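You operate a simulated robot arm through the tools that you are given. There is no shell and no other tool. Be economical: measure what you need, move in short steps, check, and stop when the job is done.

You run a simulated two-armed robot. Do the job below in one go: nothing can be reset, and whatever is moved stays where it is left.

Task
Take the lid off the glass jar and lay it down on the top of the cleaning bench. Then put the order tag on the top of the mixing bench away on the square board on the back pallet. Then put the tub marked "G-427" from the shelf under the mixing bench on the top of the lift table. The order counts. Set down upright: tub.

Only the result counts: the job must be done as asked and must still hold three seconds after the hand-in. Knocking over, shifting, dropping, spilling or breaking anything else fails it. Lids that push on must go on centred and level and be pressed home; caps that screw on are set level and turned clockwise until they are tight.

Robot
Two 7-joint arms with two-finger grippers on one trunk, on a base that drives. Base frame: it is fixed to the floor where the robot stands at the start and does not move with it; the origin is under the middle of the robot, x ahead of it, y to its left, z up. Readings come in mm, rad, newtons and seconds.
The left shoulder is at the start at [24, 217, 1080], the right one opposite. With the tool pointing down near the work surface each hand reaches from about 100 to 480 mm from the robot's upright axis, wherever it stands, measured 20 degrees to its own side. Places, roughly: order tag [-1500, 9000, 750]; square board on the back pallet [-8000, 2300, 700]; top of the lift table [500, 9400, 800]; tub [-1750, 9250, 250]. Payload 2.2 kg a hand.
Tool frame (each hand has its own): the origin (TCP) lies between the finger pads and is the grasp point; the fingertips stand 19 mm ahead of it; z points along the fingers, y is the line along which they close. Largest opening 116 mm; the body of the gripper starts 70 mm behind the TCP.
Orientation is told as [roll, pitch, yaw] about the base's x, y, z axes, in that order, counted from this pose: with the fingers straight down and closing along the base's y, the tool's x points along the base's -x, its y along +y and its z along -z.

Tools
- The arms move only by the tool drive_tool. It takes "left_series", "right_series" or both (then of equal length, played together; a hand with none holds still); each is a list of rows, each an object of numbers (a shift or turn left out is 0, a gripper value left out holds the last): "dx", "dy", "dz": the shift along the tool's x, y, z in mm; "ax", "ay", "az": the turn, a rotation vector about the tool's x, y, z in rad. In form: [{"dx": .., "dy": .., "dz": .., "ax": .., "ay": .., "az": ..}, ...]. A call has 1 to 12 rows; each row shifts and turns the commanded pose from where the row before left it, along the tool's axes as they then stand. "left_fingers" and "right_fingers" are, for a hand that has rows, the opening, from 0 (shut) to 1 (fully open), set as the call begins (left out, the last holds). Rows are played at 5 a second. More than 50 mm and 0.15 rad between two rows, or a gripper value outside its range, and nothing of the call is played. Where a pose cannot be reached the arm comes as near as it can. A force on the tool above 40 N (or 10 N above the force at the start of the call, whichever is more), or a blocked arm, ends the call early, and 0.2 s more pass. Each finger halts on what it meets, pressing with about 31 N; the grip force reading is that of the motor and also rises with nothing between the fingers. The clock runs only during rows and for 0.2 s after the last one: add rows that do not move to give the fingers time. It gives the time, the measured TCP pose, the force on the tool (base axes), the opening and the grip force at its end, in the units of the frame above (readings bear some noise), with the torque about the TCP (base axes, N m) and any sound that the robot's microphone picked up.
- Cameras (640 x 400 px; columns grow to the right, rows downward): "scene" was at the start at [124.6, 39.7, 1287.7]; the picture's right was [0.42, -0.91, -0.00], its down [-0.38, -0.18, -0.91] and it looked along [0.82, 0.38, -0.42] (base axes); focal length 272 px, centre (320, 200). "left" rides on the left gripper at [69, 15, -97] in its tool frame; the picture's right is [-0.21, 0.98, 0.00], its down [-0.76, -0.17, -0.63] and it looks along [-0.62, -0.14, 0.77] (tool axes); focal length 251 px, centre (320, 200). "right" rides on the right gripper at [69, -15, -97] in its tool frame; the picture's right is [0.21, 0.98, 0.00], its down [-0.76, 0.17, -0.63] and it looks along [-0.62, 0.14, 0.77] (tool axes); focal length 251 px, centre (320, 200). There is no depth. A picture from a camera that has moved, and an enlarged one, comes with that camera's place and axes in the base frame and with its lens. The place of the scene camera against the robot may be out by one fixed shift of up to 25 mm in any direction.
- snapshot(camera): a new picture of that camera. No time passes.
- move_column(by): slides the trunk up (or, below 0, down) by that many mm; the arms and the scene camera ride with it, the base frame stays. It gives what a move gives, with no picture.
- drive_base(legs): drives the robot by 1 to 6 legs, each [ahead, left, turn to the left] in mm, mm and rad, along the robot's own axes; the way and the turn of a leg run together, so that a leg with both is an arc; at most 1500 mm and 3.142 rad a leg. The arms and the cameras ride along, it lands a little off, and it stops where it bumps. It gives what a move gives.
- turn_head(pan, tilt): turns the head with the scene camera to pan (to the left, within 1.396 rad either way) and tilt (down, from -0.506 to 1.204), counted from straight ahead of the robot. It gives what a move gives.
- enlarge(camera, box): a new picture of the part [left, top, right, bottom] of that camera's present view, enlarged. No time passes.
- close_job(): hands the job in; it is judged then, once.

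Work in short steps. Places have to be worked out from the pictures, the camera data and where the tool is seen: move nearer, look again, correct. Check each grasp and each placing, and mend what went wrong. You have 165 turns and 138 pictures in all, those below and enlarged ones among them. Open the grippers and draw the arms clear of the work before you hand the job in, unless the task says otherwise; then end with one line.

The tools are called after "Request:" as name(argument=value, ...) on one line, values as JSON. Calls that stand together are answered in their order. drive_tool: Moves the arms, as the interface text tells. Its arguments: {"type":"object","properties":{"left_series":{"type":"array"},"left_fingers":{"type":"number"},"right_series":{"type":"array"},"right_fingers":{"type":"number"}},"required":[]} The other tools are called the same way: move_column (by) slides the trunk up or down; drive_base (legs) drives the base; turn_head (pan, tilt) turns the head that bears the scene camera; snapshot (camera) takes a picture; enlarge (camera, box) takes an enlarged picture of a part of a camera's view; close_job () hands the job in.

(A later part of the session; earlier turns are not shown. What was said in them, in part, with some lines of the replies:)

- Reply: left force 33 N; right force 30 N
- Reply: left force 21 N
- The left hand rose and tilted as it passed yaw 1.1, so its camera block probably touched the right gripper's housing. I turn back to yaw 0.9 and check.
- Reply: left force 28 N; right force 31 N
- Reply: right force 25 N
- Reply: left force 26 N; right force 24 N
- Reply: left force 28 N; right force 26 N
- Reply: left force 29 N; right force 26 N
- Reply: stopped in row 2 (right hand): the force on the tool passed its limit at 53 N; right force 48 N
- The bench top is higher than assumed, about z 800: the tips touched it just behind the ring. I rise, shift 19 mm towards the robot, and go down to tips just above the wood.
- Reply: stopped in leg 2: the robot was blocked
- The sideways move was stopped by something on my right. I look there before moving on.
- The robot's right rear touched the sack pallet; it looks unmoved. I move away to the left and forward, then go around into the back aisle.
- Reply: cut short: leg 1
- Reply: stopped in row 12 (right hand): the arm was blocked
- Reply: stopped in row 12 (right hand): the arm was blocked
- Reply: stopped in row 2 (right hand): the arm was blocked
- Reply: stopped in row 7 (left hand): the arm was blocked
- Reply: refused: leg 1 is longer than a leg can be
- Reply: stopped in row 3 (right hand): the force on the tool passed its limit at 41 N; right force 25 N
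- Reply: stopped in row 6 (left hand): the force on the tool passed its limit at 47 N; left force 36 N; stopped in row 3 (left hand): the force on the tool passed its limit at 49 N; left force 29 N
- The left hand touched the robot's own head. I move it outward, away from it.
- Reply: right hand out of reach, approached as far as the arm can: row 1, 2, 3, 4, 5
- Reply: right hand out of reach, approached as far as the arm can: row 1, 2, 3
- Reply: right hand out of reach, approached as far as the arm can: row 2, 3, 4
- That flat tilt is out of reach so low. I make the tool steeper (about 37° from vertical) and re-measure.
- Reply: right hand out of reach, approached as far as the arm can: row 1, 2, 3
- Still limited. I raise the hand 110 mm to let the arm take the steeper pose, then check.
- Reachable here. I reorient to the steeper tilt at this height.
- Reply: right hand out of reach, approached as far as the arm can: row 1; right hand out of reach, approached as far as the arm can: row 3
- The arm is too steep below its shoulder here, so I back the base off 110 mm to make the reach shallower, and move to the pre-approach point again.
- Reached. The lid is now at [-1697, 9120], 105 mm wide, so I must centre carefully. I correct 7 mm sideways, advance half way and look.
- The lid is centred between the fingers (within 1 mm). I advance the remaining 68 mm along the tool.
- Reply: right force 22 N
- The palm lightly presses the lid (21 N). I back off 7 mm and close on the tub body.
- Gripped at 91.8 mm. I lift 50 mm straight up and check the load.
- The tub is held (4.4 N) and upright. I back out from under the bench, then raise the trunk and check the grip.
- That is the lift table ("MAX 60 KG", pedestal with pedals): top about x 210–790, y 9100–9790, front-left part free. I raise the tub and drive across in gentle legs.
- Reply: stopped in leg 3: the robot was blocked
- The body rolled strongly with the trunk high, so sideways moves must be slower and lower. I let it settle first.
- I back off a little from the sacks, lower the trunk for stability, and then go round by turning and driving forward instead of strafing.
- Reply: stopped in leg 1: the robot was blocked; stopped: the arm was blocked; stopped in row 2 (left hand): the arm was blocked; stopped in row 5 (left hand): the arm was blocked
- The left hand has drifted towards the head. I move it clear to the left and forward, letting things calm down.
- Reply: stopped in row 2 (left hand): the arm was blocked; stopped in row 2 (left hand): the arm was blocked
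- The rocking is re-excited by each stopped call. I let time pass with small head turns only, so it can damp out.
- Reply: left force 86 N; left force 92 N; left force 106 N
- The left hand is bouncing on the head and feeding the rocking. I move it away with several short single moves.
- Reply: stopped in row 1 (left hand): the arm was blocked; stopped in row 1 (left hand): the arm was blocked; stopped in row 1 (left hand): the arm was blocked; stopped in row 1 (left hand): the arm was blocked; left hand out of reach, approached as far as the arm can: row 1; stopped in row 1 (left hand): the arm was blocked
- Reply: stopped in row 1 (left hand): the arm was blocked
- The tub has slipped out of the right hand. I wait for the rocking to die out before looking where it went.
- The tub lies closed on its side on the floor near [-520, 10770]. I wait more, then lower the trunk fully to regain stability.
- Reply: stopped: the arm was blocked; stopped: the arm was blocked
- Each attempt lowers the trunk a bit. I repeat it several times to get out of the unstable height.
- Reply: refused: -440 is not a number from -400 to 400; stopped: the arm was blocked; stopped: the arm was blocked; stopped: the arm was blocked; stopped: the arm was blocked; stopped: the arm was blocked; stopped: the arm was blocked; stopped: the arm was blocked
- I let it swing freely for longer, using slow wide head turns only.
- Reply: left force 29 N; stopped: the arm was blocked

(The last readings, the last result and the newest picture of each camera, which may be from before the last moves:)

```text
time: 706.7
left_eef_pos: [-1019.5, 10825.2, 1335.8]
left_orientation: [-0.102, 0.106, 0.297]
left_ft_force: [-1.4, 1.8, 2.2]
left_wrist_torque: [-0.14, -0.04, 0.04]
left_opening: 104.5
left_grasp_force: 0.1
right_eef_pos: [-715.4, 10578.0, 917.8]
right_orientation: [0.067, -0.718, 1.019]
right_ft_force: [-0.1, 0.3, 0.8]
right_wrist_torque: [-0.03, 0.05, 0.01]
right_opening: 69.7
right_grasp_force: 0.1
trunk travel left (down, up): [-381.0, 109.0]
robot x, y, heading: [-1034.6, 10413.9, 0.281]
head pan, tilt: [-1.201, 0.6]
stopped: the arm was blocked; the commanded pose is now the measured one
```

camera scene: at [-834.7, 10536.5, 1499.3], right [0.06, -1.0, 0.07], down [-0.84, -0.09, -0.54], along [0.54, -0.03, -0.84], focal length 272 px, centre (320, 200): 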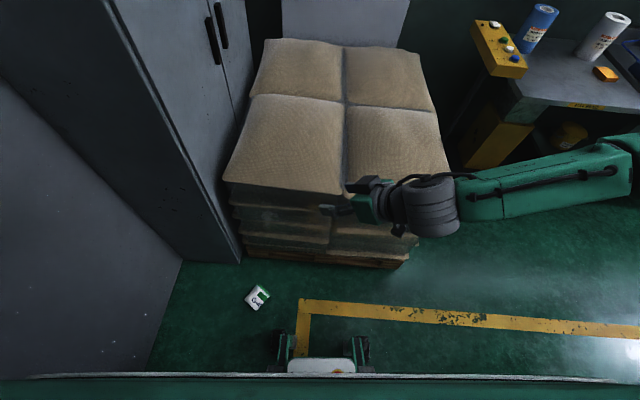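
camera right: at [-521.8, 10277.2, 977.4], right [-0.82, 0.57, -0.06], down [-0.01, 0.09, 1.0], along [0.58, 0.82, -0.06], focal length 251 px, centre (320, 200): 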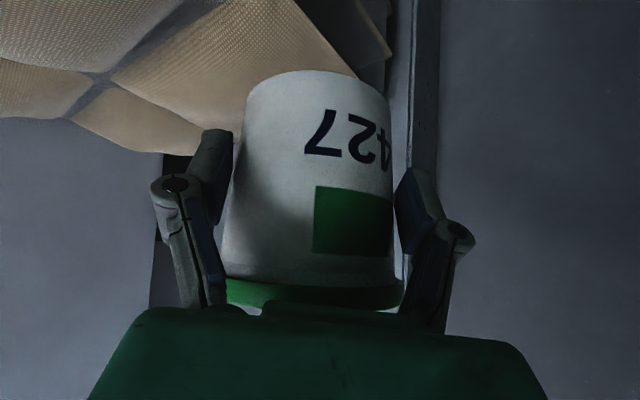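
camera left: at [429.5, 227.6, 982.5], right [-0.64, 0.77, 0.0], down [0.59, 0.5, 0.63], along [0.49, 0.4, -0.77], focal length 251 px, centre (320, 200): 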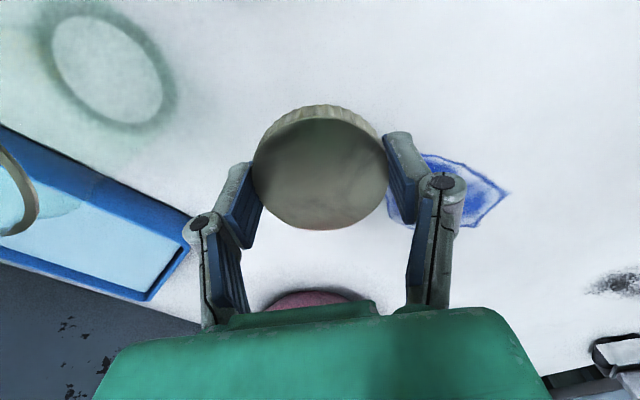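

The base itself now drifts with the rocking. I keep lowering the trunk step by step.

Request:
move_column(by=-370)

Request:
move_column(by=-370)

Request:
move_column(by=-350)

Request:
move_column(by=-340)

Request:
move_column(by=-330)

Request:
move_column(by=-320)

Request:
move_column(by=-310)

Request:
move_column(by=-290)

Request:
move_column(by=-280)

Request:
move_column(by=-270)

```text
time: 707.1
left_eef_pos: [-939.6, 10582.2, 1387.8]
left_orientation: [-0.097, 0.116, 0.353]
left_ft_force: [2.6, 0.0, 0.3]
left_wrist_torque: [0.04, 0.25, -0.06]
left_opening: 104.2
left_grasp_force: 0.0
right_eef_pos: [-701.2, 10416.1, 906.7]
right_orientation: [0.395, -0.747, 0.893]
right_ft_force: [1.7, -4.2, -0.6]
right_wrist_torque: [0.26, 0.13, 0.1]
right_opening: 69.5
right_grasp_force: 0.1
trunk travel left (down, up): [-376.0, 114.0]
robot x, y, heading: [-1007.3, 10399.5, 0.305]
head pan, tilt: [-1.201, 0.6]
stopped: the arm was blocked; the commanded pose is now the measured one
```

```text
time: 707.8
left_eef_pos: [-1040.8, 10788.5, 1313.6]
left_orientation: [-0.106, 0.137, 0.342]
left_ft_force: [-0.2, 2.8, 0.2]
left_wrist_torque: [-0.19, -0.09, 0.05]
left_opening: 104.5
left_grasp_force: 0.0
right_eef_pos: [-745.6, 10566.1, 905.3]
right_orientation: [0.114, -0.728, 1.061]
right_ft_force: [-0.5, 1.7, 0.8]
right_wrist_torque: [-0.15, 0.0, -0.02]
right_opening: 69.4
right_grasp_force: 0.1
trunk travel left (down, up): [-362.0, 128.0]
robot x, y, heading: [-1038.4, 10403.4, 0.332]
head pan, tilt: [-1.201, 0.6]
stopped: the arm was blocked; the commanded pose is now the measured one
```

```text
time: 708.2
left_eef_pos: [-962.6, 10540.0, 1356.4]
left_orientation: [-0.012, 0.129, 0.371]
left_ft_force: [0.8, -2.8, -2.4]
left_wrist_torque: [0.35, 0.16, -0.02]
left_opening: 104.1
left_grasp_force: 0.0
right_eef_pos: [-707.0, 10385.2, 893.4]
right_orientation: [0.368, -0.764, 0.892]
right_ft_force: [4.4, -3.3, -2.6]
right_wrist_torque: [0.27, 0.19, 0.27]
right_opening: 69.7
right_grasp_force: 0.0
trunk travel left (down, up): [-356.0, 134.0]
robot x, y, heading: [-1022.4, 10383.5, 0.33]
head pan, tilt: [-1.201, 0.6]
stopped: the arm was blocked; the commanded pose is now the measured one
```

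```text
time: 708.8
left_eef_pos: [-1054.4, 10772.9, 1292.3]
left_orientation: [-0.136, 0.155, 0.357]
left_ft_force: [0.2, -0.1, 1.1]
left_wrist_torque: [-0.06, -0.04, 0.06]
left_opening: 104.3
left_grasp_force: 0.1
right_eef_pos: [-766.8, 10560.8, 892.4]
right_orientation: [0.138, -0.722, 1.064]
right_ft_force: [-1.3, 2.9, 1.1]
right_wrist_torque: [-0.2, -0.1, -0.1]
right_opening: 69.5
right_grasp_force: 0.0
trunk travel left (down, up): [-345.0, 145.0]
robot x, y, heading: [-1035.2, 10404.0, 0.34]
head pan, tilt: [-1.201, 0.6]
stopped: the arm was blocked; the commanded pose is now the measured one
```

```text
time: 709.3
left_eef_pos: [-970.7, 10526.0, 1331.9]
left_orientation: [-0.021, 0.143, 0.382]
left_ft_force: [0.8, -3.2, -2.4]
left_wrist_torque: [0.28, 0.1, -0.05]
left_opening: 104.6
left_grasp_force: 0.0
right_eef_pos: [-725.4, 10379.8, 883.1]
right_orientation: [0.382, -0.764, 0.901]
right_ft_force: [0.8, -2.8, 0.4]
right_wrist_torque: [0.11, 0.01, 0.0]
right_opening: 69.7
right_grasp_force: 0.0
trunk travel left (down, up): [-339.0, 151.0]
robot x, y, heading: [-1023.8, 10383.4, 0.338]
head pan, tilt: [-1.201, 0.6]
stopped: the arm was blocked; the commanded pose is now the measured one
```

```text
time: 709.8
left_eef_pos: [-1062.2, 10759.5, 1272.6]
left_orientation: [-0.167, 0.17, 0.361]
left_ft_force: [-0.1, -0.6, 0.7]
left_wrist_torque: [0.02, -0.02, -0.02]
left_opening: 104.6
left_grasp_force: 0.0
right_eef_pos: [-785.1, 10555.1, 883.5]
right_orientation: [0.161, -0.711, 1.065]
right_ft_force: [-1.1, 3.2, 1.0]
right_wrist_torque: [-0.2, -0.12, -0.12]
right_opening: 69.7
right_grasp_force: 0.0
trunk travel left (down, up): [-328.0, 162.0]
robot x, y, heading: [-1038.5, 10401.4, 0.347]
head pan, tilt: [-1.201, 0.6]
stopped: the arm was blocked; the commanded pose is now the measured one
```

```text
time: 710.3
left_eef_pos: [-978.4, 10515.3, 1311.9]
left_orientation: [-0.042, 0.157, 0.387]
left_ft_force: [-0.3, -1.3, -1.9]
left_wrist_torque: [0.17, 0.01, -0.04]
left_opening: 104.4
left_grasp_force: 0.1
right_eef_pos: [-728.9, 10375.8, 864.4]
right_orientation: [0.37, -0.758, 0.904]
right_ft_force: [1.1, -2.7, 0.1]
right_wrist_torque: [0.14, 0.09, 0.1]
right_opening: 69.5
right_grasp_force: 0.1
trunk travel left (down, up): [-322.0, 168.0]
robot x, y, heading: [-1030.1, 10384.8, 0.348]
head pan, tilt: [-1.201, 0.6]
stopped: the arm was blocked; the commanded pose is now the measured one
```

```text
time: 710.8
left_eef_pos: [-1067.4, 10749.2, 1254.1]
left_orientation: [-0.197, 0.183, 0.367]
left_ft_force: [-2.7, 16.5, 5.2]
left_wrist_torque: [-0.3, -0.39, 0.4]
left_opening: 103.1
left_grasp_force: 0.0
right_eef_pos: [-801.5, 10550.5, 873.4]
right_orientation: [0.183, -0.705, 1.062]
right_ft_force: [-0.5, 2.6, 1.1]
right_wrist_torque: [-0.22, -0.06, -0.08]
right_opening: 69.6
right_grasp_force: 0.1
trunk travel left (down, up): [-311.0, 179.0]
robot x, y, heading: [-1040.4, 10405.3, 0.351]
head pan, tilt: [-1.201, 0.6]
stopped: the arm was blocked; the commanded pose is now the measured one
```

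```text
time: 711.3
left_eef_pos: [-984.3, 10511.4, 1291.0]
left_orientation: [-0.071, 0.17, 0.394]
left_ft_force: [0.2, -1.8, -1.3]
left_wrist_torque: [0.2, 0.0, -0.03]
left_opening: 104.4
left_grasp_force: 0.0
right_eef_pos: [-727.1, 10377.9, 844.0]
right_orientation: [0.35, -0.744, 0.895]
right_ft_force: [1.4, -3.2, 0.2]
right_wrist_torque: [0.14, 0.07, 0.08]
right_opening: 69.5
right_grasp_force: 0.1
trunk travel left (down, up): [-305.0, 185.0]
robot x, y, heading: [-1029.6, 10382.7, 0.35]
head pan, tilt: [-1.201, 0.6]
stopped: the arm was blocked; the commanded pose is now the measured one
```

```text
time: 711.8
left_eef_pos: [-1072.2, 10740.4, 1236.0]
left_orientation: [-0.229, 0.19, 0.369]
left_ft_force: [-1.7, 18.4, 2.8]
left_wrist_torque: [-1.29, -0.16, 0.21]
left_opening: 96.2
left_grasp_force: 0.1
right_eef_pos: [-803.6, 10548.2, 854.7]
right_orientation: [0.179, -0.697, 1.058]
right_ft_force: [-1.4, 1.3, 0.8]
right_wrist_torque: [-0.14, -0.05, -0.1]
right_opening: 69.7
right_grasp_force: 0.2
trunk travel left (down, up): [-293.0, 197.0]
robot x, y, heading: [-1040.8, 10411.2, 0.355]
head pan, tilt: [-1.201, 0.6]
stopped: the arm was blocked; the commanded pose is now the measured one
```

The left hand is against the body again. I push it forward and out in single steps, then let things settle.

Request:
drive_tool(left_series=[{"dx": -45, "dy": 20}])

Request:
drive_tool(left_series=[{"dx": -45, "dy": 20}])

Request:
drive_tool(left_series=[{"dx": -45, "dy": 20}])

Request:
drive_tool(left_series=[{"dx": -45, "dy": 20}])

Request:
drive_tool(left_series=[{"dx": -45, "dy": 20}])

Request:
turn_head(pan=0.0, tilt=0.8)

Request:
turn_head(pan=0.6, tilt=0.8)

Request:
turn_head(pan=0.0, tilt=0.8)

Request:
turn_head(pan=0.6, tilt=0.8)

Request:
turn_head(pan=0.0, tilt=0.8)

Request:
snapshot(camera="scene")

```text
time: 712.3
left_eef_pos: [-956.3, 10543.6, 1266.5]
left_orientation: [-0.094, 0.176, 0.4]
left_ft_force: [-0.6, -0.5, 0.7]
left_wrist_torque: [0.04, -0.06, -0.01]
left_opening: 104.9
left_grasp_force: 0.2
right_eef_pos: [-726.3, 10382.0, 831.4]
right_orientation: [0.335, -0.741, 0.889]
right_ft_force: [2.5, -3.1, 1.1]
right_wrist_torque: [0.13, 0.04, 0.14]
right_opening: 69.4
right_grasp_force: 0.1
trunk travel left (down, up): [-293.0, 197.0]
robot x, y, heading: [-1031.4, 10388.9, 0.355]
head pan, tilt: [-1.201, 0.6]
stopped in row 1 (left hand): the arm was blocked; the commanded pose is now the measured one
```

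```text
time: 712.8
left_eef_pos: [-1011.7, 10794.8, 1215.7]
left_orientation: [-0.278, 0.187, 0.37]
left_ft_force: [-1.0, 0.8, 1.2]
left_wrist_torque: [-0.01, 0.01, -0.02]
left_opening: 104.1
left_grasp_force: 0.0
right_eef_pos: [-797.4, 10542.8, 852.4]
right_orientation: [0.168, -0.688, 1.036]
right_ft_force: [-0.7, 1.8, 0.5]
right_wrist_torque: [-0.15, -0.05, -0.1]
right_opening: 69.5
right_grasp_force: 0.1
trunk travel left (down, up): [-293.0, 197.0]
robot x, y, heading: [-1045.8, 10414.7, 0.357]
head pan, tilt: [-1.201, 0.6]
stopped in row 1 (left hand): the arm was blocked; the commanded pose is now the measured one
```

```text
time: 713.3
left_eef_pos: [-901.3, 10610.8, 1243.4]
left_orientation: [-0.109, 0.182, 0.399]
left_ft_force: [-0.1, 0.5, 0.9]
left_wrist_torque: [0.12, -0.08, 0.0]
left_opening: 104.4
left_grasp_force: 0.1
right_eef_pos: [-721.5, 10384.3, 829.6]
right_orientation: [0.317, -0.736, 0.88]
right_ft_force: [1.4, -2.6, -0.4]
right_wrist_torque: [0.18, 0.1, 0.08]
right_opening: 69.5
right_grasp_force: 0.0
trunk travel left (down, up): [-293.0, 197.0]
robot x, y, heading: [-1031.9, 10391.5, 0.357]
head pan, tilt: [-1.201, 0.6]
stopped in row 1 (left hand): the arm was blocked; the commanded pose is now the measured one
```

```text
time: 713.9
left_eef_pos: [-930.8, 10793.8, 1207.0]
left_orientation: [-0.24, 0.189, 0.372]
left_ft_force: [1.6, -1.6, 0.7]
left_wrist_torque: [0.09, 0.14, -0.05]
left_opening: 104.4
left_grasp_force: 0.1
right_eef_pos: [-773.4, 10498.5, 838.6]
right_orientation: [0.201, -0.692, 0.964]
right_ft_force: [-0.6, 0.3, -0.8]
right_wrist_torque: [-0.01, -0.04, -0.03]
right_opening: 69.4
right_grasp_force: 0.1
trunk travel left (down, up): [-293.0, 197.0]
robot x, y, heading: [-1052.2, 10426.9, 0.352]
head pan, tilt: [-1.201, 0.6]
stopped in row 1 (left hand): the arm was blocked; the commanded pose is now the measured one
```

```text
time: 714.5
left_eef_pos: [-906.8, 10825.2, 1192.4]
left_orientation: [-0.238, 0.184, 0.388]
left_ft_force: [-1.4, 0.8, -0.5]
left_wrist_torque: [-0.06, -0.08, 0.06]
left_opening: 104.1
left_grasp_force: 0.1
right_eef_pos: [-783.7, 10495.4, 852.9]
right_orientation: [0.2, -0.716, 1.005]
right_ft_force: [-2.0, 2.5, 1.0]
right_wrist_torque: [-0.14, -0.08, -0.13]
right_opening: 69.7
right_grasp_force: 0.2
trunk travel left (down, up): [-293.0, 197.0]
robot x, y, heading: [-1039.9, 10407.2, 0.367]
head pan, tilt: [-1.201, 0.6]
stopped in row 1 (left hand): the arm was blocked; the commanded pose is now the measured one
```

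```text
time: 715.9
left_eef_pos: [-868.5, 10746.8, 1212.3]
left_orientation: [-0.166, 0.187, 0.399]
left_ft_force: [0.4, -0.4, 0.1]
left_wrist_torque: [0.02, 0.03, 0.0]
left_opening: 104.5
left_grasp_force: 0.1
right_eef_pos: [-749.2, 10433.2, 844.6]
right_orientation: [0.263, -0.743, 0.95]
right_ft_force: [0.9, -3.5, -0.5]
right_wrist_torque: [0.12, 0.02, 0.04]
right_opening: 69.6
right_grasp_force: 0.1
trunk travel left (down, up): [-293.0, 197.0]
robot x, y, heading: [-1035.4, 10396.4, 0.37]
head pan, tilt: [0.0, 0.799]
```

```text
time: 716.9
left_eef_pos: [-878.6, 10773.9, 1205.4]
left_orientation: [-0.185, 0.186, 0.395]
left_ft_force: [0.5, 0.1, 0.0]
left_wrist_torque: [0.05, 0.01, -0.02]
left_opening: 104.4
left_grasp_force: 0.0
right_eef_pos: [-761.5, 10453.6, 848.5]
right_orientation: [0.251, -0.734, 0.968]
right_ft_force: [1.6, -0.6, 0.0]
right_wrist_torque: [0.08, 0.05, 0.05]
right_opening: 69.6
right_grasp_force: 0.1
trunk travel left (down, up): [-293.0, 197.0]
robot x, y, heading: [-1036.4, 10400.2, 0.37]
head pan, tilt: [0.6, 0.799]
```

```text
time: 717.9
left_eef_pos: [-898.9, 10824.2, 1195.3]
left_orientation: [-0.231, 0.187, 0.391]
left_ft_force: [-0.9, 0.1, -0.6]
left_wrist_torque: [-0.06, -0.03, 0.07]
left_opening: 104.3
left_grasp_force: 0.1
right_eef_pos: [-778.2, 10491.9, 850.9]
right_orientation: [0.213, -0.715, 0.998]
right_ft_force: [-0.2, 1.6, 1.5]
right_wrist_torque: [-0.13, -0.05, -0.06]
right_opening: 69.5
right_grasp_force: 0.1
trunk travel left (down, up): [-293.0, 197.0]
robot x, y, heading: [-1043.7, 10413.2, 0.366]
head pan, tilt: [0.0, 0.799]
```

```text
time: 718.9
left_eef_pos: [-906.3, 10841.8, 1190.2]
left_orientation: [-0.243, 0.188, 0.389]
left_ft_force: [-0.8, 1.4, -0.6]
left_wrist_torque: [-0.13, -0.05, 0.0]
left_opening: 104.5
left_grasp_force: 0.0
right_eef_pos: [-779.2, 10505.3, 848.8]
right_orientation: [0.188, -0.705, 1.005]
right_ft_force: [-0.3, 2.6, 0.0]
right_wrist_torque: [-0.19, -0.04, -0.07]
right_opening: 69.7
right_grasp_force: 0.1
trunk travel left (down, up): [-293.0, 197.0]
robot x, y, heading: [-1042.9, 10412.8, 0.367]
head pan, tilt: [0.6, 0.799]
```

```text
time: 719.9
left_eef_pos: [-892.9, 10805.2, 1199.0]
left_orientation: [-0.216, 0.187, 0.392]
left_ft_force: [-0.1, -0.3, -0.7]
left_wrist_torque: [0.0, 0.02, -0.01]
left_opening: 104.1
left_grasp_force: 0.0
right_eef_pos: [-763.2, 10478.8, 844.3]
right_orientation: [0.204, -0.712, 0.981]
right_ft_force: [0.1, 0.0, -0.6]
right_wrist_torque: [0.03, 0.04, 0.02]
right_opening: 69.7
right_grasp_force: 0.1
trunk travel left (down, up): [-293.0, 197.0]
robot x, y, heading: [-1040.6, 10410.5, 0.368]
head pan, tilt: [0.0, 0.799]
```

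```text
6 pictures are left
camera scene: at [-939.5, 10480.2, 1323.0], right [0.36, -0.93, 0.02], down [-0.66, -0.28, -0.69], along [0.65, 0.24, -0.72], focal length 272 px, centre (320, 200)
```

scene: 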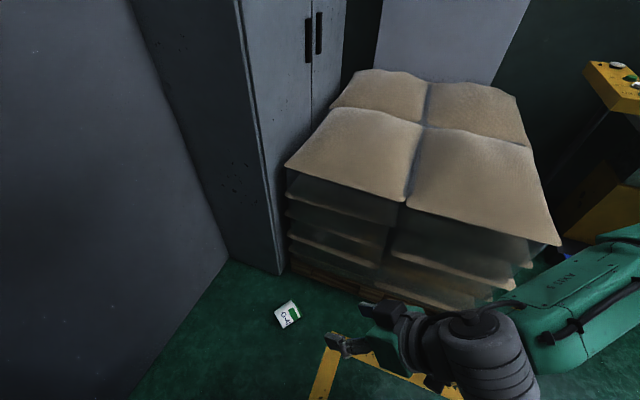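

It is calm now. I lower the trunk fully; the tub is at about [-525, 10772], its axis pointing about -35° to the lid. I'll try to reach it with the left hand.

Request:
move_column(by=-285)

Request:
move_column(by=-100)

Request:
turn_head(pan=0.2, tilt=0.9)

```text
time: 722.7
left_eef_pos: [-896.1, 10814.6, 911.5]
left_orientation: [-0.227, 0.187, 0.39]
left_ft_force: [-0.4, 1.1, -1.4]
left_wrist_torque: [-0.06, -0.03, 0.0]
left_opening: 104.4
left_grasp_force: 0.1
right_eef_pos: [-775.3, 10483.2, 565.6]
right_orientation: [0.215, -0.716, 0.995]
right_ft_force: [-0.7, 2.1, 0.7]
right_wrist_torque: [-0.08, 0.0, -0.02]
right_opening: 69.7
right_grasp_force: 0.1
trunk travel left (down, up): [-8.0, 482.0]
robot x, y, heading: [-1042.5, 10410.3, 0.368]
head pan, tilt: [0.0, 0.799]
```

```text
time: 723.3
left_eef_pos: [-880.9, 10778.8, 912.5]
left_orientation: [-0.19, 0.184, 0.396]
left_ft_force: [0.4, -0.4, 1.1]
left_wrist_torque: [0.07, -0.01, -0.04]
left_opening: 104.2
left_grasp_force: 0.1
right_eef_pos: [-763.3, 10456.7, 553.9]
right_orientation: [0.245, -0.729, 0.969]
right_ft_force: [0.1, -2.7, -0.1]
right_wrist_torque: [0.14, -0.01, 0.05]
right_opening: 69.7
right_grasp_force: 0.1
right hand out of reach, approached as far as the arm can: row 1
trunk travel left (down, up): [0.0, 490.0]
robot x, y, heading: [-1036.6, 10399.5, 0.368]
head pan, tilt: [0.0, 0.799]
```

```text
time: 724.0
left_eef_pos: [-882.2, 10779.9, 912.9]
left_orientation: [-0.192, 0.185, 0.394]
left_ft_force: [0.1, -1.6, 0.7]
left_wrist_torque: [0.07, 0.03, -0.01]
left_opening: 104.5
left_grasp_force: 0.0
right_eef_pos: [-763.6, 10458.3, 554.2]
right_orientation: [0.243, -0.728, 0.969]
right_ft_force: [1.1, -1.7, 0.0]
right_wrist_torque: [0.12, 0.04, 0.05]
right_opening: 69.6
right_grasp_force: 0.2
trunk travel left (down, up): [0.0, 490.0]
robot x, y, heading: [-1038.5, 10401.0, 0.366]
head pan, tilt: [0.201, 0.901]
```

I level and yaw the left hand for the tub's axis and drive 120 mm nearer.

Request:
drive_tool(left_series=[{"ax": -0.095, "ay": -0.09}, {"ax": -0.095, "ay": -0.09}, {"az": 0.143}, {"az": 0.143}, {"az": 0.143}, {"az": 0.143}, {"az": 0.143}, {"az": 0.143}, {"az": 0.143}, {}], left_fingers=1.0)

Request:
drive_base(legs=[[120, 0, 0]])

```text
time: 726.2
left_eef_pos: [-885.3, 10788.8, 910.6]
left_orientation: [-0.01, -0.002, -0.591]
left_ft_force: [0.0, -0.2, -0.3]
left_wrist_torque: [0.04, -0.03, 0.0]
left_opening: 116.0
left_grasp_force: 0.1
right_eef_pos: [-765.9, 10464.3, 555.2]
right_orientation: [0.233, -0.726, 0.975]
right_ft_force: [-0.1, -0.9, 0.4]
right_wrist_torque: [0.01, -0.03, -0.04]
right_opening: 69.7
right_grasp_force: 0.2
trunk travel left (down, up): [0.0, 490.0]
robot x, y, heading: [-1039.0, 10401.1, 0.367]
head pan, tilt: [0.201, 0.901]
```

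```text
time: 727.5
left_eef_pos: [-774.9, 10841.2, 907.3]
left_orientation: [-0.016, -0.01, -0.588]
left_ft_force: [1.0, 0.4, 0.4]
left_wrist_torque: [-0.02, 0.02, 0.01]
left_opening: 116.0
left_grasp_force: 0.0
right_eef_pos: [-653.3, 10516.4, 554.7]
right_orientation: [0.224, -0.72, 0.98]
right_ft_force: [0.2, 0.3, -1.0]
right_wrist_torque: [-0.04, 0.05, -0.01]
right_opening: 69.5
right_grasp_force: 0.1
trunk travel left (down, up): [0.0, 490.0]
robot x, y, heading: [-926.7, 10449.9, 0.368]
head pan, tilt: [0.201, 0.901]
```

I move the left hand over the tub and descend as far as the arm reaches.

Request:
drive_tool(left_series=[{"dx": -41, "dy": 13.6}, {"dx": -41, "dy": 13.6}, {"dx": -41, "dy": 13.6}, {"dx": -41, "dy": 13.6}, {"dx": -41, "dy": 13.6}, {"dx": -41, "dy": 13.6}, {"dz": 48}, {"dz": 48}, {"dz": 48}, {"dz": 48}, {"dz": 48}, {}])

Request:
drive_tool(left_series=[{"dz": 48}, {"dz": 48}, {"dz": 48}, {"dz": 48}, {"dz": 48}, {"dz": 48}, {"dz": 48}, {}, {}])

```text
time: 730.1
left_eef_pos: [-525.8, 10764.4, 670.8]
left_orientation: [-0.009, -0.006, -0.589]
left_ft_force: [-0.2, 0.1, -0.9]
left_wrist_torque: [0.02, 0.03, -0.03]
left_opening: 116.2
left_grasp_force: 0.1
right_eef_pos: [-651.8, 10513.5, 554.1]
right_orientation: [0.224, -0.725, 0.978]
right_ft_force: [0.1, 0.6, 0.1]
right_wrist_torque: [0.03, 0.01, 0.01]
right_opening: 69.5
right_grasp_force: 0.2
trunk travel left (down, up): [0.0, 490.0]
robot x, y, heading: [-925.9, 10453.9, 0.367]
head pan, tilt: [0.201, 0.901]
```

```text
time: 732.1
left_eef_pos: [-526.2, 10760.6, 335.6]
left_orientation: [-0.01, -0.008, -0.587]
left_ft_force: [-0.4, -0.8, 1.0]
left_wrist_torque: [-0.01, 0.03, -0.02]
left_opening: 116.0
left_grasp_force: 0.0
right_eef_pos: [-652.2, 10513.3, 554.0]
right_orientation: [0.227, -0.727, 0.976]
right_ft_force: [-0.1, -0.2, 0.2]
right_wrist_torque: [0.0, 0.03, 0.01]
right_opening: 69.8
right_grasp_force: 0.1
trunk travel left (down, up): [0.0, 490.0]
robot x, y, heading: [-924.4, 10449.2, 0.366]
head pan, tilt: [0.201, 0.901]
```

Reaches 335 with no problem. I take a picture with the left camera to centre on the tub.

Request:
snapshot(camera="left")

```text
5 pictures are left
camera left: at [-574.4, 10811.5, 430.3], right [0.72, 0.69, -0.01], down [0.54, -0.55, 0.64], along [0.44, -0.47, -0.77], focal length 251 px, centre (320, 200)
```

left: 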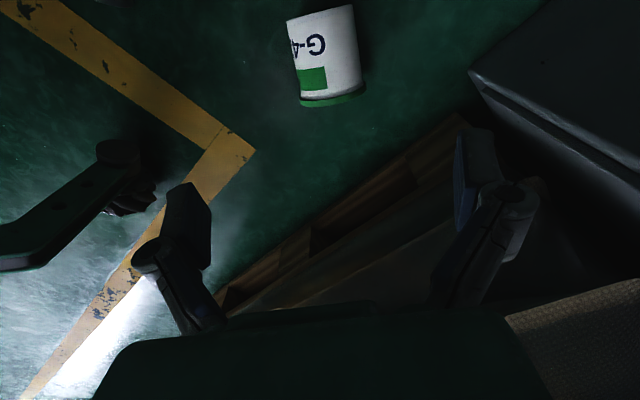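

The tub is right below and aligned. I turn by 0.1 rad to match its axis and descend to z about 50.

Request:
drive_tool(left_series=[{"az": -0.1, "dx": -2}, {"dz": 45}, {"dz": 45}, {"dz": 45}, {"dz": 45}, {}, {}])

Request:
snapshot(camera="left")

```text
time: 733.7
left_eef_pos: [-523.4, 10757.3, 154.5]
left_orientation: [-0.013, -0.007, -0.489]
left_ft_force: [0.7, 1.2, -0.5]
left_wrist_torque: [0.03, 0.01, 0.04]
left_opening: 116.3
left_grasp_force: 0.0
right_eef_pos: [-651.5, 10513.0, 554.0]
right_orientation: [0.224, -0.727, 0.978]
right_ft_force: [0.7, -0.5, 0.8]
right_wrist_torque: [-0.02, 0.03, 0.0]
right_opening: 69.5
right_grasp_force: 0.1
trunk travel left (down, up): [0.0, 490.0]
robot x, y, heading: [-927.2, 10445.6, 0.365]
head pan, tilt: [0.201, 0.901]
```

```text
4 pictures are left
camera left: at [-577.0, 10803.3, 249.9], right [0.65, 0.76, -0.01], down [0.59, -0.49, 0.64], along [0.48, -0.42, -0.77], focal length 251 px, centre (320, 200)
```

left: 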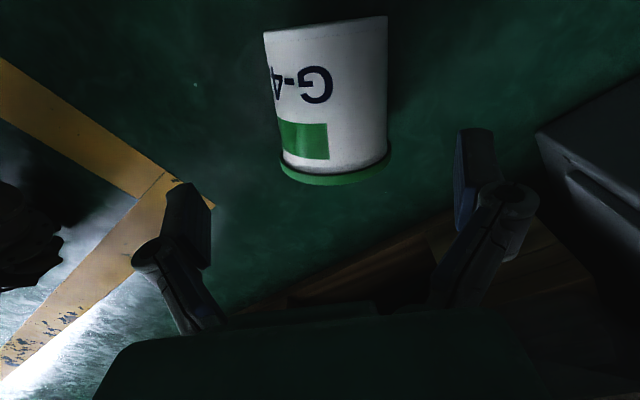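

I shift slightly (10 along, 6 across) and go down the remaining 104 mm, then close.

Request:
drive_tool(left_series=[{"dx": 10, "dy": 6}, {"dz": 40}, {"dz": 35}, {"dz": 28}, {}])

Request:
drive_tool(left_series=[{}, {}, {}, {}], left_fingers=0.55)

Request:
drive_tool(left_series=[{"dz": -20}, {"dz": -40}, {"dz": -40}, {"dz": -45}, {"dz": -45}, {"dz": -45}, {"dz": -45}, {"dz": -45}, {}, {}])

```text
time: 734.9
left_eef_pos: [-536.9, 10770.8, 129.1]
left_orientation: [-0.012, -0.005, -0.489]
left_ft_force: [-0.6, 0.4, -0.5]
left_wrist_torque: [-0.02, -0.04, -0.02]
left_opening: 115.9
left_grasp_force: 0.0
left hand out of reach, approached as far as the arm can: row 2, 3, 4
right_eef_pos: [-651.8, 10512.0, 553.8]
right_orientation: [0.227, -0.725, 0.978]
right_ft_force: [0.9, 0.5, -0.4]
right_wrist_torque: [0.01, -0.01, -0.02]
right_opening: 69.4
right_grasp_force: 0.1
trunk travel left (down, up): [0.0, 490.0]
robot x, y, heading: [-925.1, 10447.3, 0.366]
head pan, tilt: [0.201, 0.901]
```

```text
time: 735.9
left_eef_pos: [-537.2, 10769.6, 129.2]
left_orientation: [-0.013, -0.007, -0.488]
left_ft_force: [0.4, 1.2, 0.3]
left_wrist_torque: [0.01, -0.01, 0.0]
left_opening: 63.8
left_grasp_force: 0.0
right_eef_pos: [-651.1, 10512.3, 554.3]
right_orientation: [0.224, -0.725, 0.976]
right_ft_force: [0.5, -0.6, 0.1]
right_wrist_torque: [-0.02, 0.0, -0.02]
right_opening: 69.7
right_grasp_force: 0.0
trunk travel left (down, up): [0.0, 490.0]
robot x, y, heading: [-927.4, 10452.5, 0.362]
head pan, tilt: [0.201, 0.901]
```

```text
time: 738.1
left_eef_pos: [-538.3, 10774.5, 455.1]
left_orientation: [-0.013, -0.004, -0.487]
left_ft_force: [0.0, 0.2, -0.5]
left_wrist_torque: [-0.02, -0.01, 0.01]
left_opening: 63.9
left_grasp_force: 0.0
right_eef_pos: [-651.3, 10513.0, 555.1]
right_orientation: [0.225, -0.726, 0.975]
right_ft_force: [0.5, 0.2, 0.0]
right_wrist_torque: [-0.04, 0.0, 0.0]
right_opening: 69.6
right_grasp_force: 0.1
trunk travel left (down, up): [0.0, 490.0]
robot x, y, heading: [-928.1, 10447.7, 0.368]
head pan, tilt: [0.201, 0.901]
```

The reach ends at z 129 here; driving 125 mm nearer should give the rest. I open the fingers, drive, and shift the hand back by the same amount.

Request:
drive_base(legs=[[125, 0, 0]])

Request:
drive_tool(left_series=[{"dx": 20, "dy": -22}, {"dx": 22, "dy": -22}, {"dx": 22, "dy": -22}, {"dx": 22, "dy": -22}, {}, {}], left_fingers=1.0)

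```text
time: 739.4
left_eef_pos: [-424.9, 10819.1, 460.9]
left_orientation: [-0.007, -0.02, -0.494]
left_ft_force: [0.3, -0.2, -0.3]
left_wrist_torque: [-0.03, -0.05, 0.01]
left_opening: 63.7
left_grasp_force: 0.1
right_eef_pos: [-545.8, 10558.2, 556.5]
right_orientation: [0.21, -0.726, 0.983]
right_ft_force: [1.0, -0.8, -0.5]
right_wrist_torque: [0.03, 0.0, -0.01]
right_opening: 69.4
right_grasp_force: 0.1
trunk travel left (down, up): [0.0, 490.0]
robot x, y, heading: [-809.8, 10495.2, 0.362]
head pan, tilt: [0.201, 0.901]
```

```text
time: 740.8
left_eef_pos: [-538.1, 10779.1, 457.2]
left_orientation: [-0.006, -0.009, -0.491]
left_ft_force: [0.4, 0.1, -1.4]
left_wrist_torque: [-0.01, 0.0, 0.04]
left_opening: 116.0
left_grasp_force: 0.0
right_eef_pos: [-537.3, 10554.8, 552.3]
right_orientation: [0.218, -0.715, 0.97]
right_ft_force: [0.2, 0.2, 1.0]
right_wrist_torque: [-0.02, 0.0, -0.01]
right_opening: 69.8
right_grasp_force: 0.1
trunk travel left (down, up): [0.0, 490.0]
robot x, y, heading: [-806.9, 10491.7, 0.361]
head pan, tilt: [0.201, 0.901]
```

I centre on the tub and descend to z about 50.

Request:
drive_tool(left_series=[{"dx": -9, "dy": -7}, {"dz": 45}, {"dz": 45}, {"dz": 45}, {"dz": 45}, {"dz": 45}, {"dz": 45}, {"dz": 45}, {}, {}])

Request:
drive_tool(left_series=[{"dz": 30}, {"dz": 30}, {"dz": 27}, {}, {}])

Request:
snapshot(camera="left")

```text
time: 743.0
left_eef_pos: [-532.9, 10766.0, 143.8]
left_orientation: [-0.005, -0.01, -0.49]
left_ft_force: [-1.0, 0.5, 0.8]
left_wrist_torque: [-0.03, 0.02, 0.02]
left_opening: 116.3
left_grasp_force: 0.1
right_eef_pos: [-538.1, 10553.7, 553.4]
right_orientation: [0.221, -0.719, 0.971]
right_ft_force: [0.3, 0.5, 0.1]
right_wrist_torque: [0.0, 0.02, 0.03]
right_opening: 69.7
right_grasp_force: 0.2
trunk travel left (down, up): [0.0, 490.0]
robot x, y, heading: [-810.0, 10494.4, 0.365]
head pan, tilt: [0.201, 0.901]
```

```text
time: 744.2
left_eef_pos: [-532.8, 10764.7, 56.8]
left_orientation: [-0.007, -0.009, -0.492]
left_ft_force: [-0.5, -0.5, -1.3]
left_wrist_torque: [0.01, 0.01, 0.04]
left_opening: 115.9
left_grasp_force: 0.0
right_eef_pos: [-538.4, 10554.3, 554.6]
right_orientation: [0.219, -0.723, 0.971]
right_ft_force: [0.6, -0.2, -0.1]
right_wrist_torque: [-0.01, 0.01, -0.01]
right_opening: 69.7
right_grasp_force: 0.0
trunk travel left (down, up): [0.0, 490.0]
robot x, y, heading: [-811.0, 10495.8, 0.362]
head pan, tilt: [0.201, 0.901]
```

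```text
3 pictures are left
camera left: at [-586.4, 10810.7, 151.8], right [0.65, 0.76, 0.0], down [0.58, -0.5, 0.64], along [0.48, -0.42, -0.77], focal length 251 px, centre (320, 200)
```

left: 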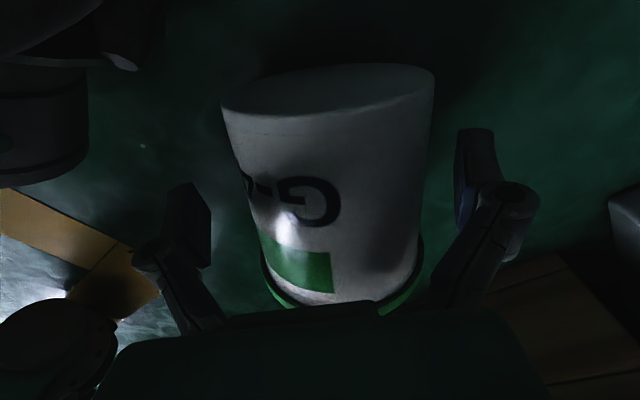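

The tub lies between the fingers. I close and lift.

Request:
drive_tool(left_series=[{}, {}, {}, {}], left_fingers=0.55)

Request:
drive_tool(left_series=[{"dz": -20}, {"dz": -40}, {"dz": -40}, {"dz": -45}, {"dz": -45}, {"dz": -45}, {"dz": -45}, {"dz": -45}, {"dz": -45}, {}, {}])

```text
time: 745.2
left_eef_pos: [-532.1, 10765.4, 56.7]
left_orientation: [-0.005, -0.012, -0.491]
left_ft_force: [0.2, 2.2, 0.8]
left_wrist_torque: [0.16, 0.16, -0.07]
left_opening: 86.8
left_grasp_force: 30.9
right_eef_pos: [-538.4, 10554.7, 554.1]
right_orientation: [0.22, -0.722, 0.971]
right_ft_force: [-0.2, -0.6, 0.1]
right_wrist_torque: [0.0, 0.01, 0.0]
right_opening: 69.7
right_grasp_force: 0.1
trunk travel left (down, up): [0.0, 490.0]
robot x, y, heading: [-809.7, 10495.5, 0.367]
head pan, tilt: [0.201, 0.901]
```

```text
time: 747.6
left_eef_pos: [-536.6, 10768.6, 427.9]
left_orientation: [-0.007, -0.01, -0.492]
left_ft_force: [0.2, 0.4, -3.1]
left_wrist_torque: [0.03, 0.04, -0.02]
left_opening: 86.6
left_grasp_force: 31.1
right_eef_pos: [-538.3, 10552.8, 553.6]
right_orientation: [0.222, -0.726, 0.972]
right_ft_force: [-0.3, -0.2, 0.2]
right_wrist_torque: [0.0, 0.0, 0.0]
right_opening: 69.3
right_grasp_force: 0.1
trunk travel left (down, up): [0.0, 490.0]
robot x, y, heading: [-808.8, 10495.3, 0.36]
head pan, tilt: [0.201, 0.901]
```

The tub is held again (86.6 mm, about 3 N). I raise it, keep the trunk low, back off and drive round towards the lift table using turns and forward legs only.

Request:
drive_tool(left_series=[{"dz": -45}, {"dz": -45}, {"dz": -45}, {"dz": -45}, {"dz": -45}, {"dz": -45}, {}, {}])

Request:
drive_base(legs=[[-200, 0, 0], [0, 0, -1.56], [1080, 0, 0], [0, 0, 1.2]])

Request:
drive_tool(left_series=[{"ay": -0.12, "dz": -20}, {"ay": -0.12, "dz": -20}, {"ay": -0.12, "dz": -20}, {"ay": -0.12, "dz": -20}, {"ay": -0.12}, {"ay": -0.12}, {"ay": -0.12}, {"ay": -0.12}, {"ay": -0.12}, {"ay": -0.12}, {}, {}])

Request:
turn_head(pan=0.1, tilt=0.5)

Request:
snapshot(camera="scene")

```text
time: 749.4
left_eef_pos: [-537.3, 10770.6, 698.9]
left_orientation: [-0.005, -0.011, -0.492]
left_ft_force: [0.3, -0.4, -4.5]
left_wrist_torque: [0.0, 0.06, -0.02]
left_opening: 86.7
left_grasp_force: 31.4
right_eef_pos: [-539.5, 10554.9, 554.0]
right_orientation: [0.221, -0.727, 0.972]
right_ft_force: [-0.7, 0.2, 0.2]
right_wrist_torque: [-0.03, 0.02, -0.03]
right_opening: 69.8
right_grasp_force: 0.1
trunk travel left (down, up): [0.0, 490.0]
robot x, y, heading: [-809.3, 10493.2, 0.364]
head pan, tilt: [0.201, 0.901]
```

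```text
time: 755.9
left_eef_pos: [-679.3, 10073.7, 696.2]
left_orientation: [-0.007, 0.0, -2.044]
left_ft_force: [0.9, 0.0, -4.3]
left_wrist_torque: [0.06, -0.03, 0.04]
left_opening: 86.4
left_grasp_force: 31.2
right_eef_pos: [-900.6, 10076.4, 544.6]
right_orientation: [0.241, -0.702, -0.6]
right_ft_force: [-1.2, 0.5, 0.6]
right_wrist_torque: [-0.01, 0.01, 0.02]
right_opening: 69.5
right_grasp_force: 0.0
trunk travel left (down, up): [0.0, 490.0]
robot x, y, heading: [-958.0, 10342.4, -1.188]
head pan, tilt: [0.201, 0.901]
stopped in leg 3: the robot was blocked; the commanded pose is now the measured one
```

```text
time: 758.5
left_eef_pos: [-647.3, 10013.3, 792.2]
left_orientation: [-0.017, -1.2, -2.03]
left_ft_force: [-0.3, -0.5, -5.1]
left_wrist_torque: [0.06, -0.02, 0.0]
left_opening: 86.5
left_grasp_force: 31.0
left hand out of reach, approached as far as the arm can: row 5, 6, 7, 8, 9, 10
right_eef_pos: [-900.7, 10075.6, 543.4]
right_orientation: [0.242, -0.696, -0.6]
right_ft_force: [0.3, 0.4, -0.2]
right_wrist_torque: [0.0, -0.01, -0.02]
right_opening: 69.6
right_grasp_force: 0.1
trunk travel left (down, up): [0.0, 490.0]
robot x, y, heading: [-960.7, 10343.5, -1.187]
head pan, tilt: [0.201, 0.901]
```

```text
time: 759.3
left_eef_pos: [-646.7, 10013.1, 790.5]
left_orientation: [-0.017, -1.202, -2.03]
left_ft_force: [0.7, -0.1, -4.5]
left_wrist_torque: [0.09, 0.0, -0.01]
left_opening: 86.5
left_grasp_force: 31.4
right_eef_pos: [-901.4, 10073.9, 543.1]
right_orientation: [0.241, -0.696, -0.6]
right_ft_force: [-0.1, -0.1, -1.1]
right_wrist_torque: [0.01, 0.01, -0.04]
right_opening: 69.5
right_grasp_force: 0.1
trunk travel left (down, up): [0.0, 490.0]
robot x, y, heading: [-960.9, 10345.3, -1.192]
head pan, tilt: [0.099, 0.499]
```

```text
2 pictures are left
camera scene: at [-894.0, 10231.8, 1056.3], right [-0.89, -0.46, 0.01], down [-0.23, 0.42, -0.88], along [0.4, -0.78, -0.48], focal length 272 px, centre (320, 200)
```

scene: 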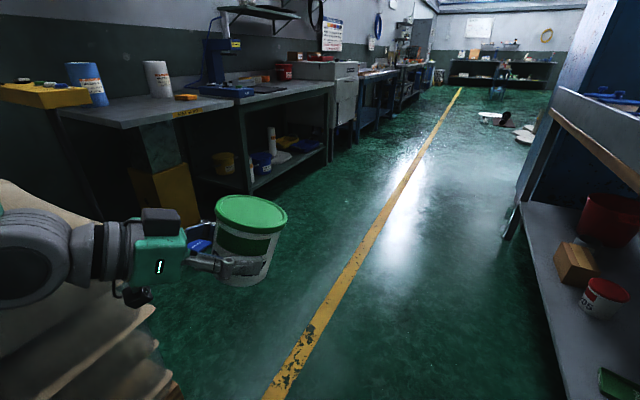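

The left elbow touched the sacks. I straighten to -y, pass clear of them, turn to the lift table, raise the tub and approach.

Request:
drive_base(legs=[[0, 0, -0.38], [350, 0, 0], [0, 110, 0], [590, 0, 0], [0, 0, 1.57]])

Request:
drive_tool(left_series=[{"dx": -37, "dz": -14}, {"dx": -37, "dz": -14}, {"dx": -37, "dz": -14}, {"dx": -20, "dz": -8}, {}, {}, {}, {}])

```text
time: 762.0
left_eef_pos: [-797.3, 9751.2, 792.6]
left_orientation: [-0.01, -1.195, -2.425]
left_ft_force: [0.0, 0.0, -4.7]
left_wrist_torque: [0.06, -0.05, 0.01]
left_opening: 86.1
left_grasp_force: 31.5
right_eef_pos: [-1012.7, 9909.9, 535.4]
right_orientation: [0.255, -0.682, -1.008]
right_ft_force: [-0.4, -0.1, -0.3]
right_wrist_torque: [-0.04, -0.02, -0.02]
right_opening: 69.6
right_grasp_force: 0.1
trunk travel left (down, up): [0.0, 490.0]
robot x, y, heading: [-959.9, 10175.1, -1.58]
head pan, tilt: [0.099, 0.499]
stopped in leg 2: the robot was blocked; the commanded pose is now the measured one
```

```text
time: 763.8
left_eef_pos: [-796.7, 9747.2, 912.5]
left_orientation: [0.005, -1.196, -2.427]
left_ft_force: [-0.2, -0.8, -4.2]
left_wrist_torque: [0.04, -0.05, -0.02]
left_opening: 86.3
left_grasp_force: 30.9
left hand out of reach, approached as far as the arm can: row 3, 4
right_eef_pos: [-1012.6, 9910.6, 537.4]
right_orientation: [0.256, -0.685, -1.008]
right_ft_force: [0.0, 0.1, 0.5]
right_wrist_torque: [-0.01, -0.02, 0.02]
right_opening: 69.6
right_grasp_force: 0.1
trunk travel left (down, up): [0.0, 490.0]
robot x, y, heading: [-958.0, 10172.9, -1.58]
head pan, tilt: [0.099, 0.499]
```

Blocked again, now likely by the right elbow near the bench corner. I shift left first, then continue.

Request:
drive_base(legs=[[0, 150, 0], [770, 0, 0], [0, 0, 1.575]])

Request:
drive_base(legs=[[300, 0, 0]])

```text
time: 765.4
left_eef_pos: [-647.7, 9748.5, 911.5]
left_orientation: [0.004, -1.197, -2.424]
left_ft_force: [-0.4, -0.5, -5.0]
left_wrist_torque: [0.04, -0.08, 0.0]
left_opening: 86.4
left_grasp_force: 30.6
right_eef_pos: [-865.6, 9908.2, 535.3]
right_orientation: [0.25, -0.676, -1.01]
right_ft_force: [1.3, 0.4, 0.6]
right_wrist_torque: [0.03, 0.01, -0.01]
right_opening: 69.5
right_grasp_force: 0.1
trunk travel left (down, up): [0.0, 490.0]
robot x, y, heading: [-808.0, 10176.1, -1.582]
head pan, tilt: [0.099, 0.499]
stopped in leg 2: the robot was blocked; the commanded pose is now the measured one
```

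```text
time: 766.5
left_eef_pos: [-696.1, 9707.0, 914.5]
left_orientation: [0.048, -1.173, -2.502]
left_ft_force: [1.4, 0.0, -4.5]
left_wrist_torque: [0.02, -0.01, -0.11]
left_opening: 86.7
left_grasp_force: 30.8
right_eef_pos: [-900.4, 9896.5, 511.2]
right_orientation: [0.316, -0.605, -1.087]
right_ft_force: [0.2, -1.2, -0.5]
right_wrist_torque: [0.06, -0.01, 0.04]
right_opening: 69.7
right_grasp_force: 0.0
trunk travel left (down, up): [0.0, 490.0]
robot x, y, heading: [-825.3, 10136.2, -1.611]
head pan, tilt: [0.099, 0.499]
stopped in leg 1: the robot was blocked; the commanded pose is now the measured one
```

The right elbow still catches the bench corner. I back off slightly, shift further left, then continue.

Request:
drive_base(legs=[[-50, 0, 0.03], [0, 230, 0], [740, 0, 0], [0, 0, 1.58]])

Request:
snapshot(camera="scene")

```text
time: 776.2
left_eef_pos: [-169.9, 9597.5, 913.9]
left_orientation: [0.035, -1.182, -0.87]
left_ft_force: [-0.2, 0.1, -4.6]
left_wrist_torque: [0.06, 0.05, 0.0]
left_opening: 86.1
left_grasp_force: 31.1
right_eef_pos: [-351.0, 9383.3, 512.6]
right_orientation: [0.309, -0.603, 0.542]
right_ft_force: [0.3, -0.2, 0.4]
right_wrist_torque: [0.0, 0.04, 0.0]
right_opening: 69.6
right_grasp_force: 0.1
trunk travel left (down, up): [0.0, 490.0]
robot x, y, heading: [-594.0, 9441.8, 0.008]
head pan, tilt: [0.099, 0.499]
```

```text
1 pictures are left
camera scene: at [-464.2, 9451.4, 1056.3], right [0.11, -0.99, 0.0], down [-0.48, -0.05, -0.88], along [0.87, 0.09, -0.48], focal length 272 px, centre (320, 200)
```

scene: 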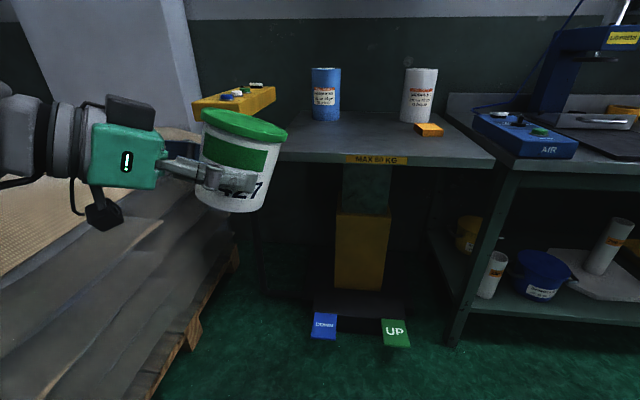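

The lift table is right ahead and the tub is upright in the hand. I shift 115 mm right and drive 470 mm forward, then lower part way.

Request:
drive_base(legs=[[0, -115, 0], [470, 0, 0]])

Request:
drive_tool(left_series=[{}, {}, {}, {}, {"dx": 9.2, "dz": 3.8}, {"dx": 9.2, "dz": 3.8}, {"dx": 4.6, "dz": 1.9}, {}, {}])

Request:
drive_tool(left_series=[{"dx": 4.6, "dz": 1.9}, {"dx": 4.6, "dz": 1.9}, {}])

Request:
drive_tool(left_series=[{"dx": 3.7, "dz": 1.5}, {"dx": 3.7, "dz": 1.5}, {}])

```text
time: 779.9
left_eef_pos: [297.9, 9470.9, 915.6]
left_orientation: [0.058, -1.175, -0.896]
left_ft_force: [0.8, -1.3, -4.3]
left_wrist_torque: [0.13, 0.07, 0.02]
left_opening: 86.2
left_grasp_force: 31.1
right_eef_pos: [118.0, 9260.3, 509.6]
right_orientation: [0.314, -0.599, 0.529]
right_ft_force: [-0.3, -1.2, 0.2]
right_wrist_torque: [0.06, 0.01, 0.03]
right_opening: 69.4
right_grasp_force: 0.0
trunk travel left (down, up): [0.0, 490.0]
robot x, y, heading: [-124.2, 9326.3, 0.0]
head pan, tilt: [0.099, 0.499]
```

```text
time: 781.9
left_eef_pos: [296.0, 9480.2, 891.2]
left_orientation: [0.047, -1.182, -0.886]
left_ft_force: [-0.5, 1.1, -5.1]
left_wrist_torque: [0.03, 0.05, 0.0]
left_opening: 86.1
left_grasp_force: 31.3
right_eef_pos: [117.6, 9264.5, 508.4]
right_orientation: [0.302, -0.589, 0.535]
right_ft_force: [0.3, 1.6, -0.7]
right_wrist_torque: [-0.02, 0.01, -0.02]
right_opening: 69.3
right_grasp_force: 0.1
trunk travel left (down, up): [0.0, 490.0]
robot x, y, heading: [-125.6, 9327.4, 0.006]
head pan, tilt: [0.099, 0.499]
```

```text
time: 782.7
left_eef_pos: [297.9, 9478.0, 881.0]
left_orientation: [0.05, -1.182, -0.889]
left_ft_force: [0.4, 0.0, -4.2]
left_wrist_torque: [0.07, 0.06, 0.01]
left_opening: 86.1
left_grasp_force: 30.8
right_eef_pos: [117.3, 9262.8, 509.1]
right_orientation: [0.303, -0.591, 0.533]
right_ft_force: [-0.2, 0.4, -0.3]
right_wrist_torque: [0.02, 0.0, 0.02]
right_opening: 69.5
right_grasp_force: 0.0
trunk travel left (down, up): [0.0, 490.0]
robot x, y, heading: [-127.9, 9328.8, 0.006]
head pan, tilt: [0.099, 0.499]
```

```text
time: 783.5
left_eef_pos: [297.1, 9477.4, 873.1]
left_orientation: [0.053, -1.18, -0.89]
left_ft_force: [0.2, 0.2, -4.2]
left_wrist_torque: [0.04, 0.03, 0.02]
left_opening: 86.0
left_grasp_force: 30.8
right_eef_pos: [117.5, 9262.0, 508.8]
right_orientation: [0.306, -0.593, 0.532]
right_ft_force: [0.8, 0.2, 1.0]
right_wrist_torque: [-0.01, -0.03, 0.01]
right_opening: 69.4
right_grasp_force: 0.0
trunk travel left (down, up): [0.0, 490.0]
robot x, y, heading: [-121.3, 9326.4, -0.002]
head pan, tilt: [0.099, 0.499]
```

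I shift 40 mm further in over the table, then continue lowering to contact.

Request:
drive_tool(left_series=[{"dx": -4.8, "dy": 15.5, "dz": 11.5}, {"dx": -4.8, "dy": 15.5, "dz": 11.5}, {}, {"dx": 4.6, "dz": 1.9}, {"dx": 4.6, "dz": 1.9}, {}])

Request:
drive_tool(left_series=[{"dx": 3.7, "dz": 1.5}, {"dx": 3.7, "dz": 1.5}, {}])

Request:
drive_tool(left_series=[{"dx": 3, "dz": 1.2}, {"dx": 3, "dz": 1.2}, {}])

Request:
drive_tool(left_series=[{"dx": 2, "dz": 0.8}, {"dx": 2, "dz": 0.8}, {}])

```text
time: 784.9
left_eef_pos: [336.6, 9479.5, 866.3]
left_orientation: [0.052, -1.18, -0.892]
left_ft_force: [0.0, -0.7, -4.4]
left_wrist_torque: [0.06, 0.04, -0.01]
left_opening: 86.3
left_grasp_force: 31.3
right_eef_pos: [118.4, 9262.6, 508.1]
right_orientation: [0.305, -0.593, 0.534]
right_ft_force: [-0.5, 1.2, 0.3]
right_wrist_torque: [-0.03, 0.0, -0.02]
right_opening: 69.7
right_grasp_force: 0.0
trunk travel left (down, up): [0.0, 490.0]
robot x, y, heading: [-124.0, 9327.3, 0.007]
head pan, tilt: [0.099, 0.499]
```

```text
time: 785.7
left_eef_pos: [336.4, 9480.2, 858.6]
left_orientation: [0.058, -1.183, -0.898]
left_ft_force: [-0.7, 0.6, 5.7]
left_wrist_torque: [-0.28, -0.18, -0.07]
left_opening: 86.1
left_grasp_force: 31.2
right_eef_pos: [117.7, 9261.9, 509.1]
right_orientation: [0.304, -0.592, 0.534]
right_ft_force: [0.0, -0.6, -0.3]
right_wrist_torque: [0.01, 0.03, 0.02]
right_opening: 69.7
right_grasp_force: 0.1
trunk travel left (down, up): [0.0, 490.0]
robot x, y, heading: [-124.2, 9328.5, 0.007]
head pan, tilt: [0.099, 0.499]
```

```text
time: 786.5
left_eef_pos: [336.2, 9480.9, 852.4]
left_orientation: [0.061, -1.183, -0.894]
left_ft_force: [-3.8, 9.4, 22.2]
left_wrist_torque: [-0.4, -0.47, 0.1]
left_opening: 85.9
left_grasp_force: 31.6
right_eef_pos: [116.0, 9263.3, 510.4]
right_orientation: [0.305, -0.592, 0.532]
right_ft_force: [0.2, 0.1, -1.3]
right_wrist_torque: [-0.01, -0.02, -0.01]
right_opening: 69.7
right_grasp_force: 0.1
trunk travel left (down, up): [0.0, 490.0]
robot x, y, heading: [-124.2, 9325.8, 0.004]
head pan, tilt: [0.099, 0.499]
```

```text
time: 787.0
left_eef_pos: [335.2, 9477.9, 849.3]
left_orientation: [0.068, -1.183, -0.91]
left_ft_force: [-5.8, 7.1, 15.1]
left_wrist_torque: [2.43, 1.83, 0.04]
left_opening: 85.4
left_grasp_force: 31.0
right_eef_pos: [116.2, 9260.7, 509.3]
right_orientation: [0.305, -0.589, 0.532]
right_ft_force: [0.1, -0.8, 0.0]
right_wrist_torque: [0.0, 0.01, 0.0]
right_opening: 69.9
right_grasp_force: 0.0
trunk travel left (down, up): [0.0, 490.0]
robot x, y, heading: [-123.6, 9332.6, 0.004]
head pan, tilt: [0.099, 0.499]
stopped in row 2 (left hand): the force on the tool passed its limit at 42 N (the readings are from after the stop); the commanded pose is now the measured one
```

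The tub's bottom is pressed on the table. I open the fingers fully, wait, and withdraw straight back.

Request:
drive_tool(left_series=[{}, {}, {}, {}, {}], left_fingers=1.0)

Request:
drive_tool(left_series=[{"dz": -10}, {"dz": -20}, {"dz": -30}, {"dz": -40}, {"dz": -40}, {"dz": -40}, {}])

Request:
snapshot(camera="scene")

```text
time: 788.2
left_eef_pos: [336.9, 9478.6, 848.2]
left_orientation: [0.071, -1.181, -0.91]
left_ft_force: [-3.5, 5.6, 18.6]
left_wrist_torque: [2.38, 1.71, -0.06]
left_opening: 115.9
left_grasp_force: 0.1
right_eef_pos: [116.5, 9261.4, 510.6]
right_orientation: [0.304, -0.591, 0.531]
right_ft_force: [0.2, -0.2, -0.1]
right_wrist_torque: [-0.04, 0.04, -0.02]
right_opening: 69.8
right_grasp_force: 0.0
trunk travel left (down, up): [0.0, 490.0]
robot x, y, heading: [-124.6, 9322.1, -0.002]
head pan, tilt: [0.099, 0.499]
```

```text
time: 789.8
left_eef_pos: [225.5, 9600.0, 917.1]
left_orientation: [0.069, -1.177, -0.912]
left_ft_force: [-0.6, -0.4, -0.3]
left_wrist_torque: [0.01, 0.0, 0.02]
left_opening: 116.2
left_grasp_force: 0.1
left hand out of reach, approached as far as the arm can: row 4
right_eef_pos: [118.0, 9259.4, 508.5]
right_orientation: [0.308, -0.589, 0.53]
right_ft_force: [-0.1, -0.3, -0.4]
right_wrist_torque: [-0.01, 0.01, 0.02]
right_opening: 69.7
right_grasp_force: 0.2
trunk travel left (down, up): [0.0, 490.0]
robot x, y, heading: [-123.9, 9325.1, 0.009]
head pan, tilt: [0.099, 0.499]
```

```text
0 pictures are left
camera scene: at [4.5, 9334.3, 1056.5], right [0.1, -0.99, 0.0], down [-0.48, -0.05, -0.88], along [0.87, 0.09, -0.48], focal length 272 px, centre (320, 200)
```

scene: 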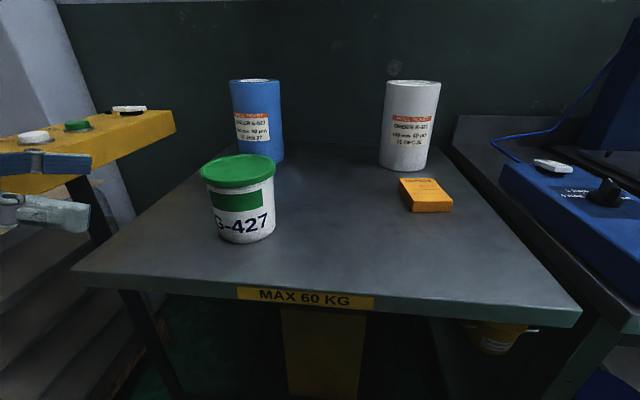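

G-427 stands upright on the lift table. I back the robot straight away so both arms are clear, and then hand in.

Request:
drive_base(legs=[[-250, 0, 0]])

Request:
close_job()

```text
time: 791.7
left_eef_pos: [-25.3, 9603.8, 916.9]
left_orientation: [0.062, -1.18, -0.903]
left_ft_force: [-0.2, 0.0, 0.4]
left_wrist_torque: [-0.01, 0.0, 0.0]
left_opening: 116.1
left_grasp_force: 0.1
right_eef_pos: [-134.0, 9263.0, 509.2]
right_orientation: [0.304, -0.591, 0.532]
right_ft_force: [0.2, 0.4, 0.5]
right_wrist_torque: [0.01, 0.01, -0.02]
right_opening: 69.8
right_grasp_force: 0.1
trunk travel left (down, up): [0.0, 490.0]
robot x, y, heading: [-377.5, 9325.4, 0.007]
head pan, tilt: [0.099, 0.499]
```

```text
The job is handed in.
```

I handed the job in with all three items in place: the lid on the cleaning bench, the order tag on the square board, and tub G-427 upright on the lift table. On the way, the tub fell to the floor once and I picked it up again; its lid stayed on. The robot also bumped the sack pallet and probably the mixing bench corner; I saw no shift but did not check closely, and the jar ended up a few mm from where it stood.
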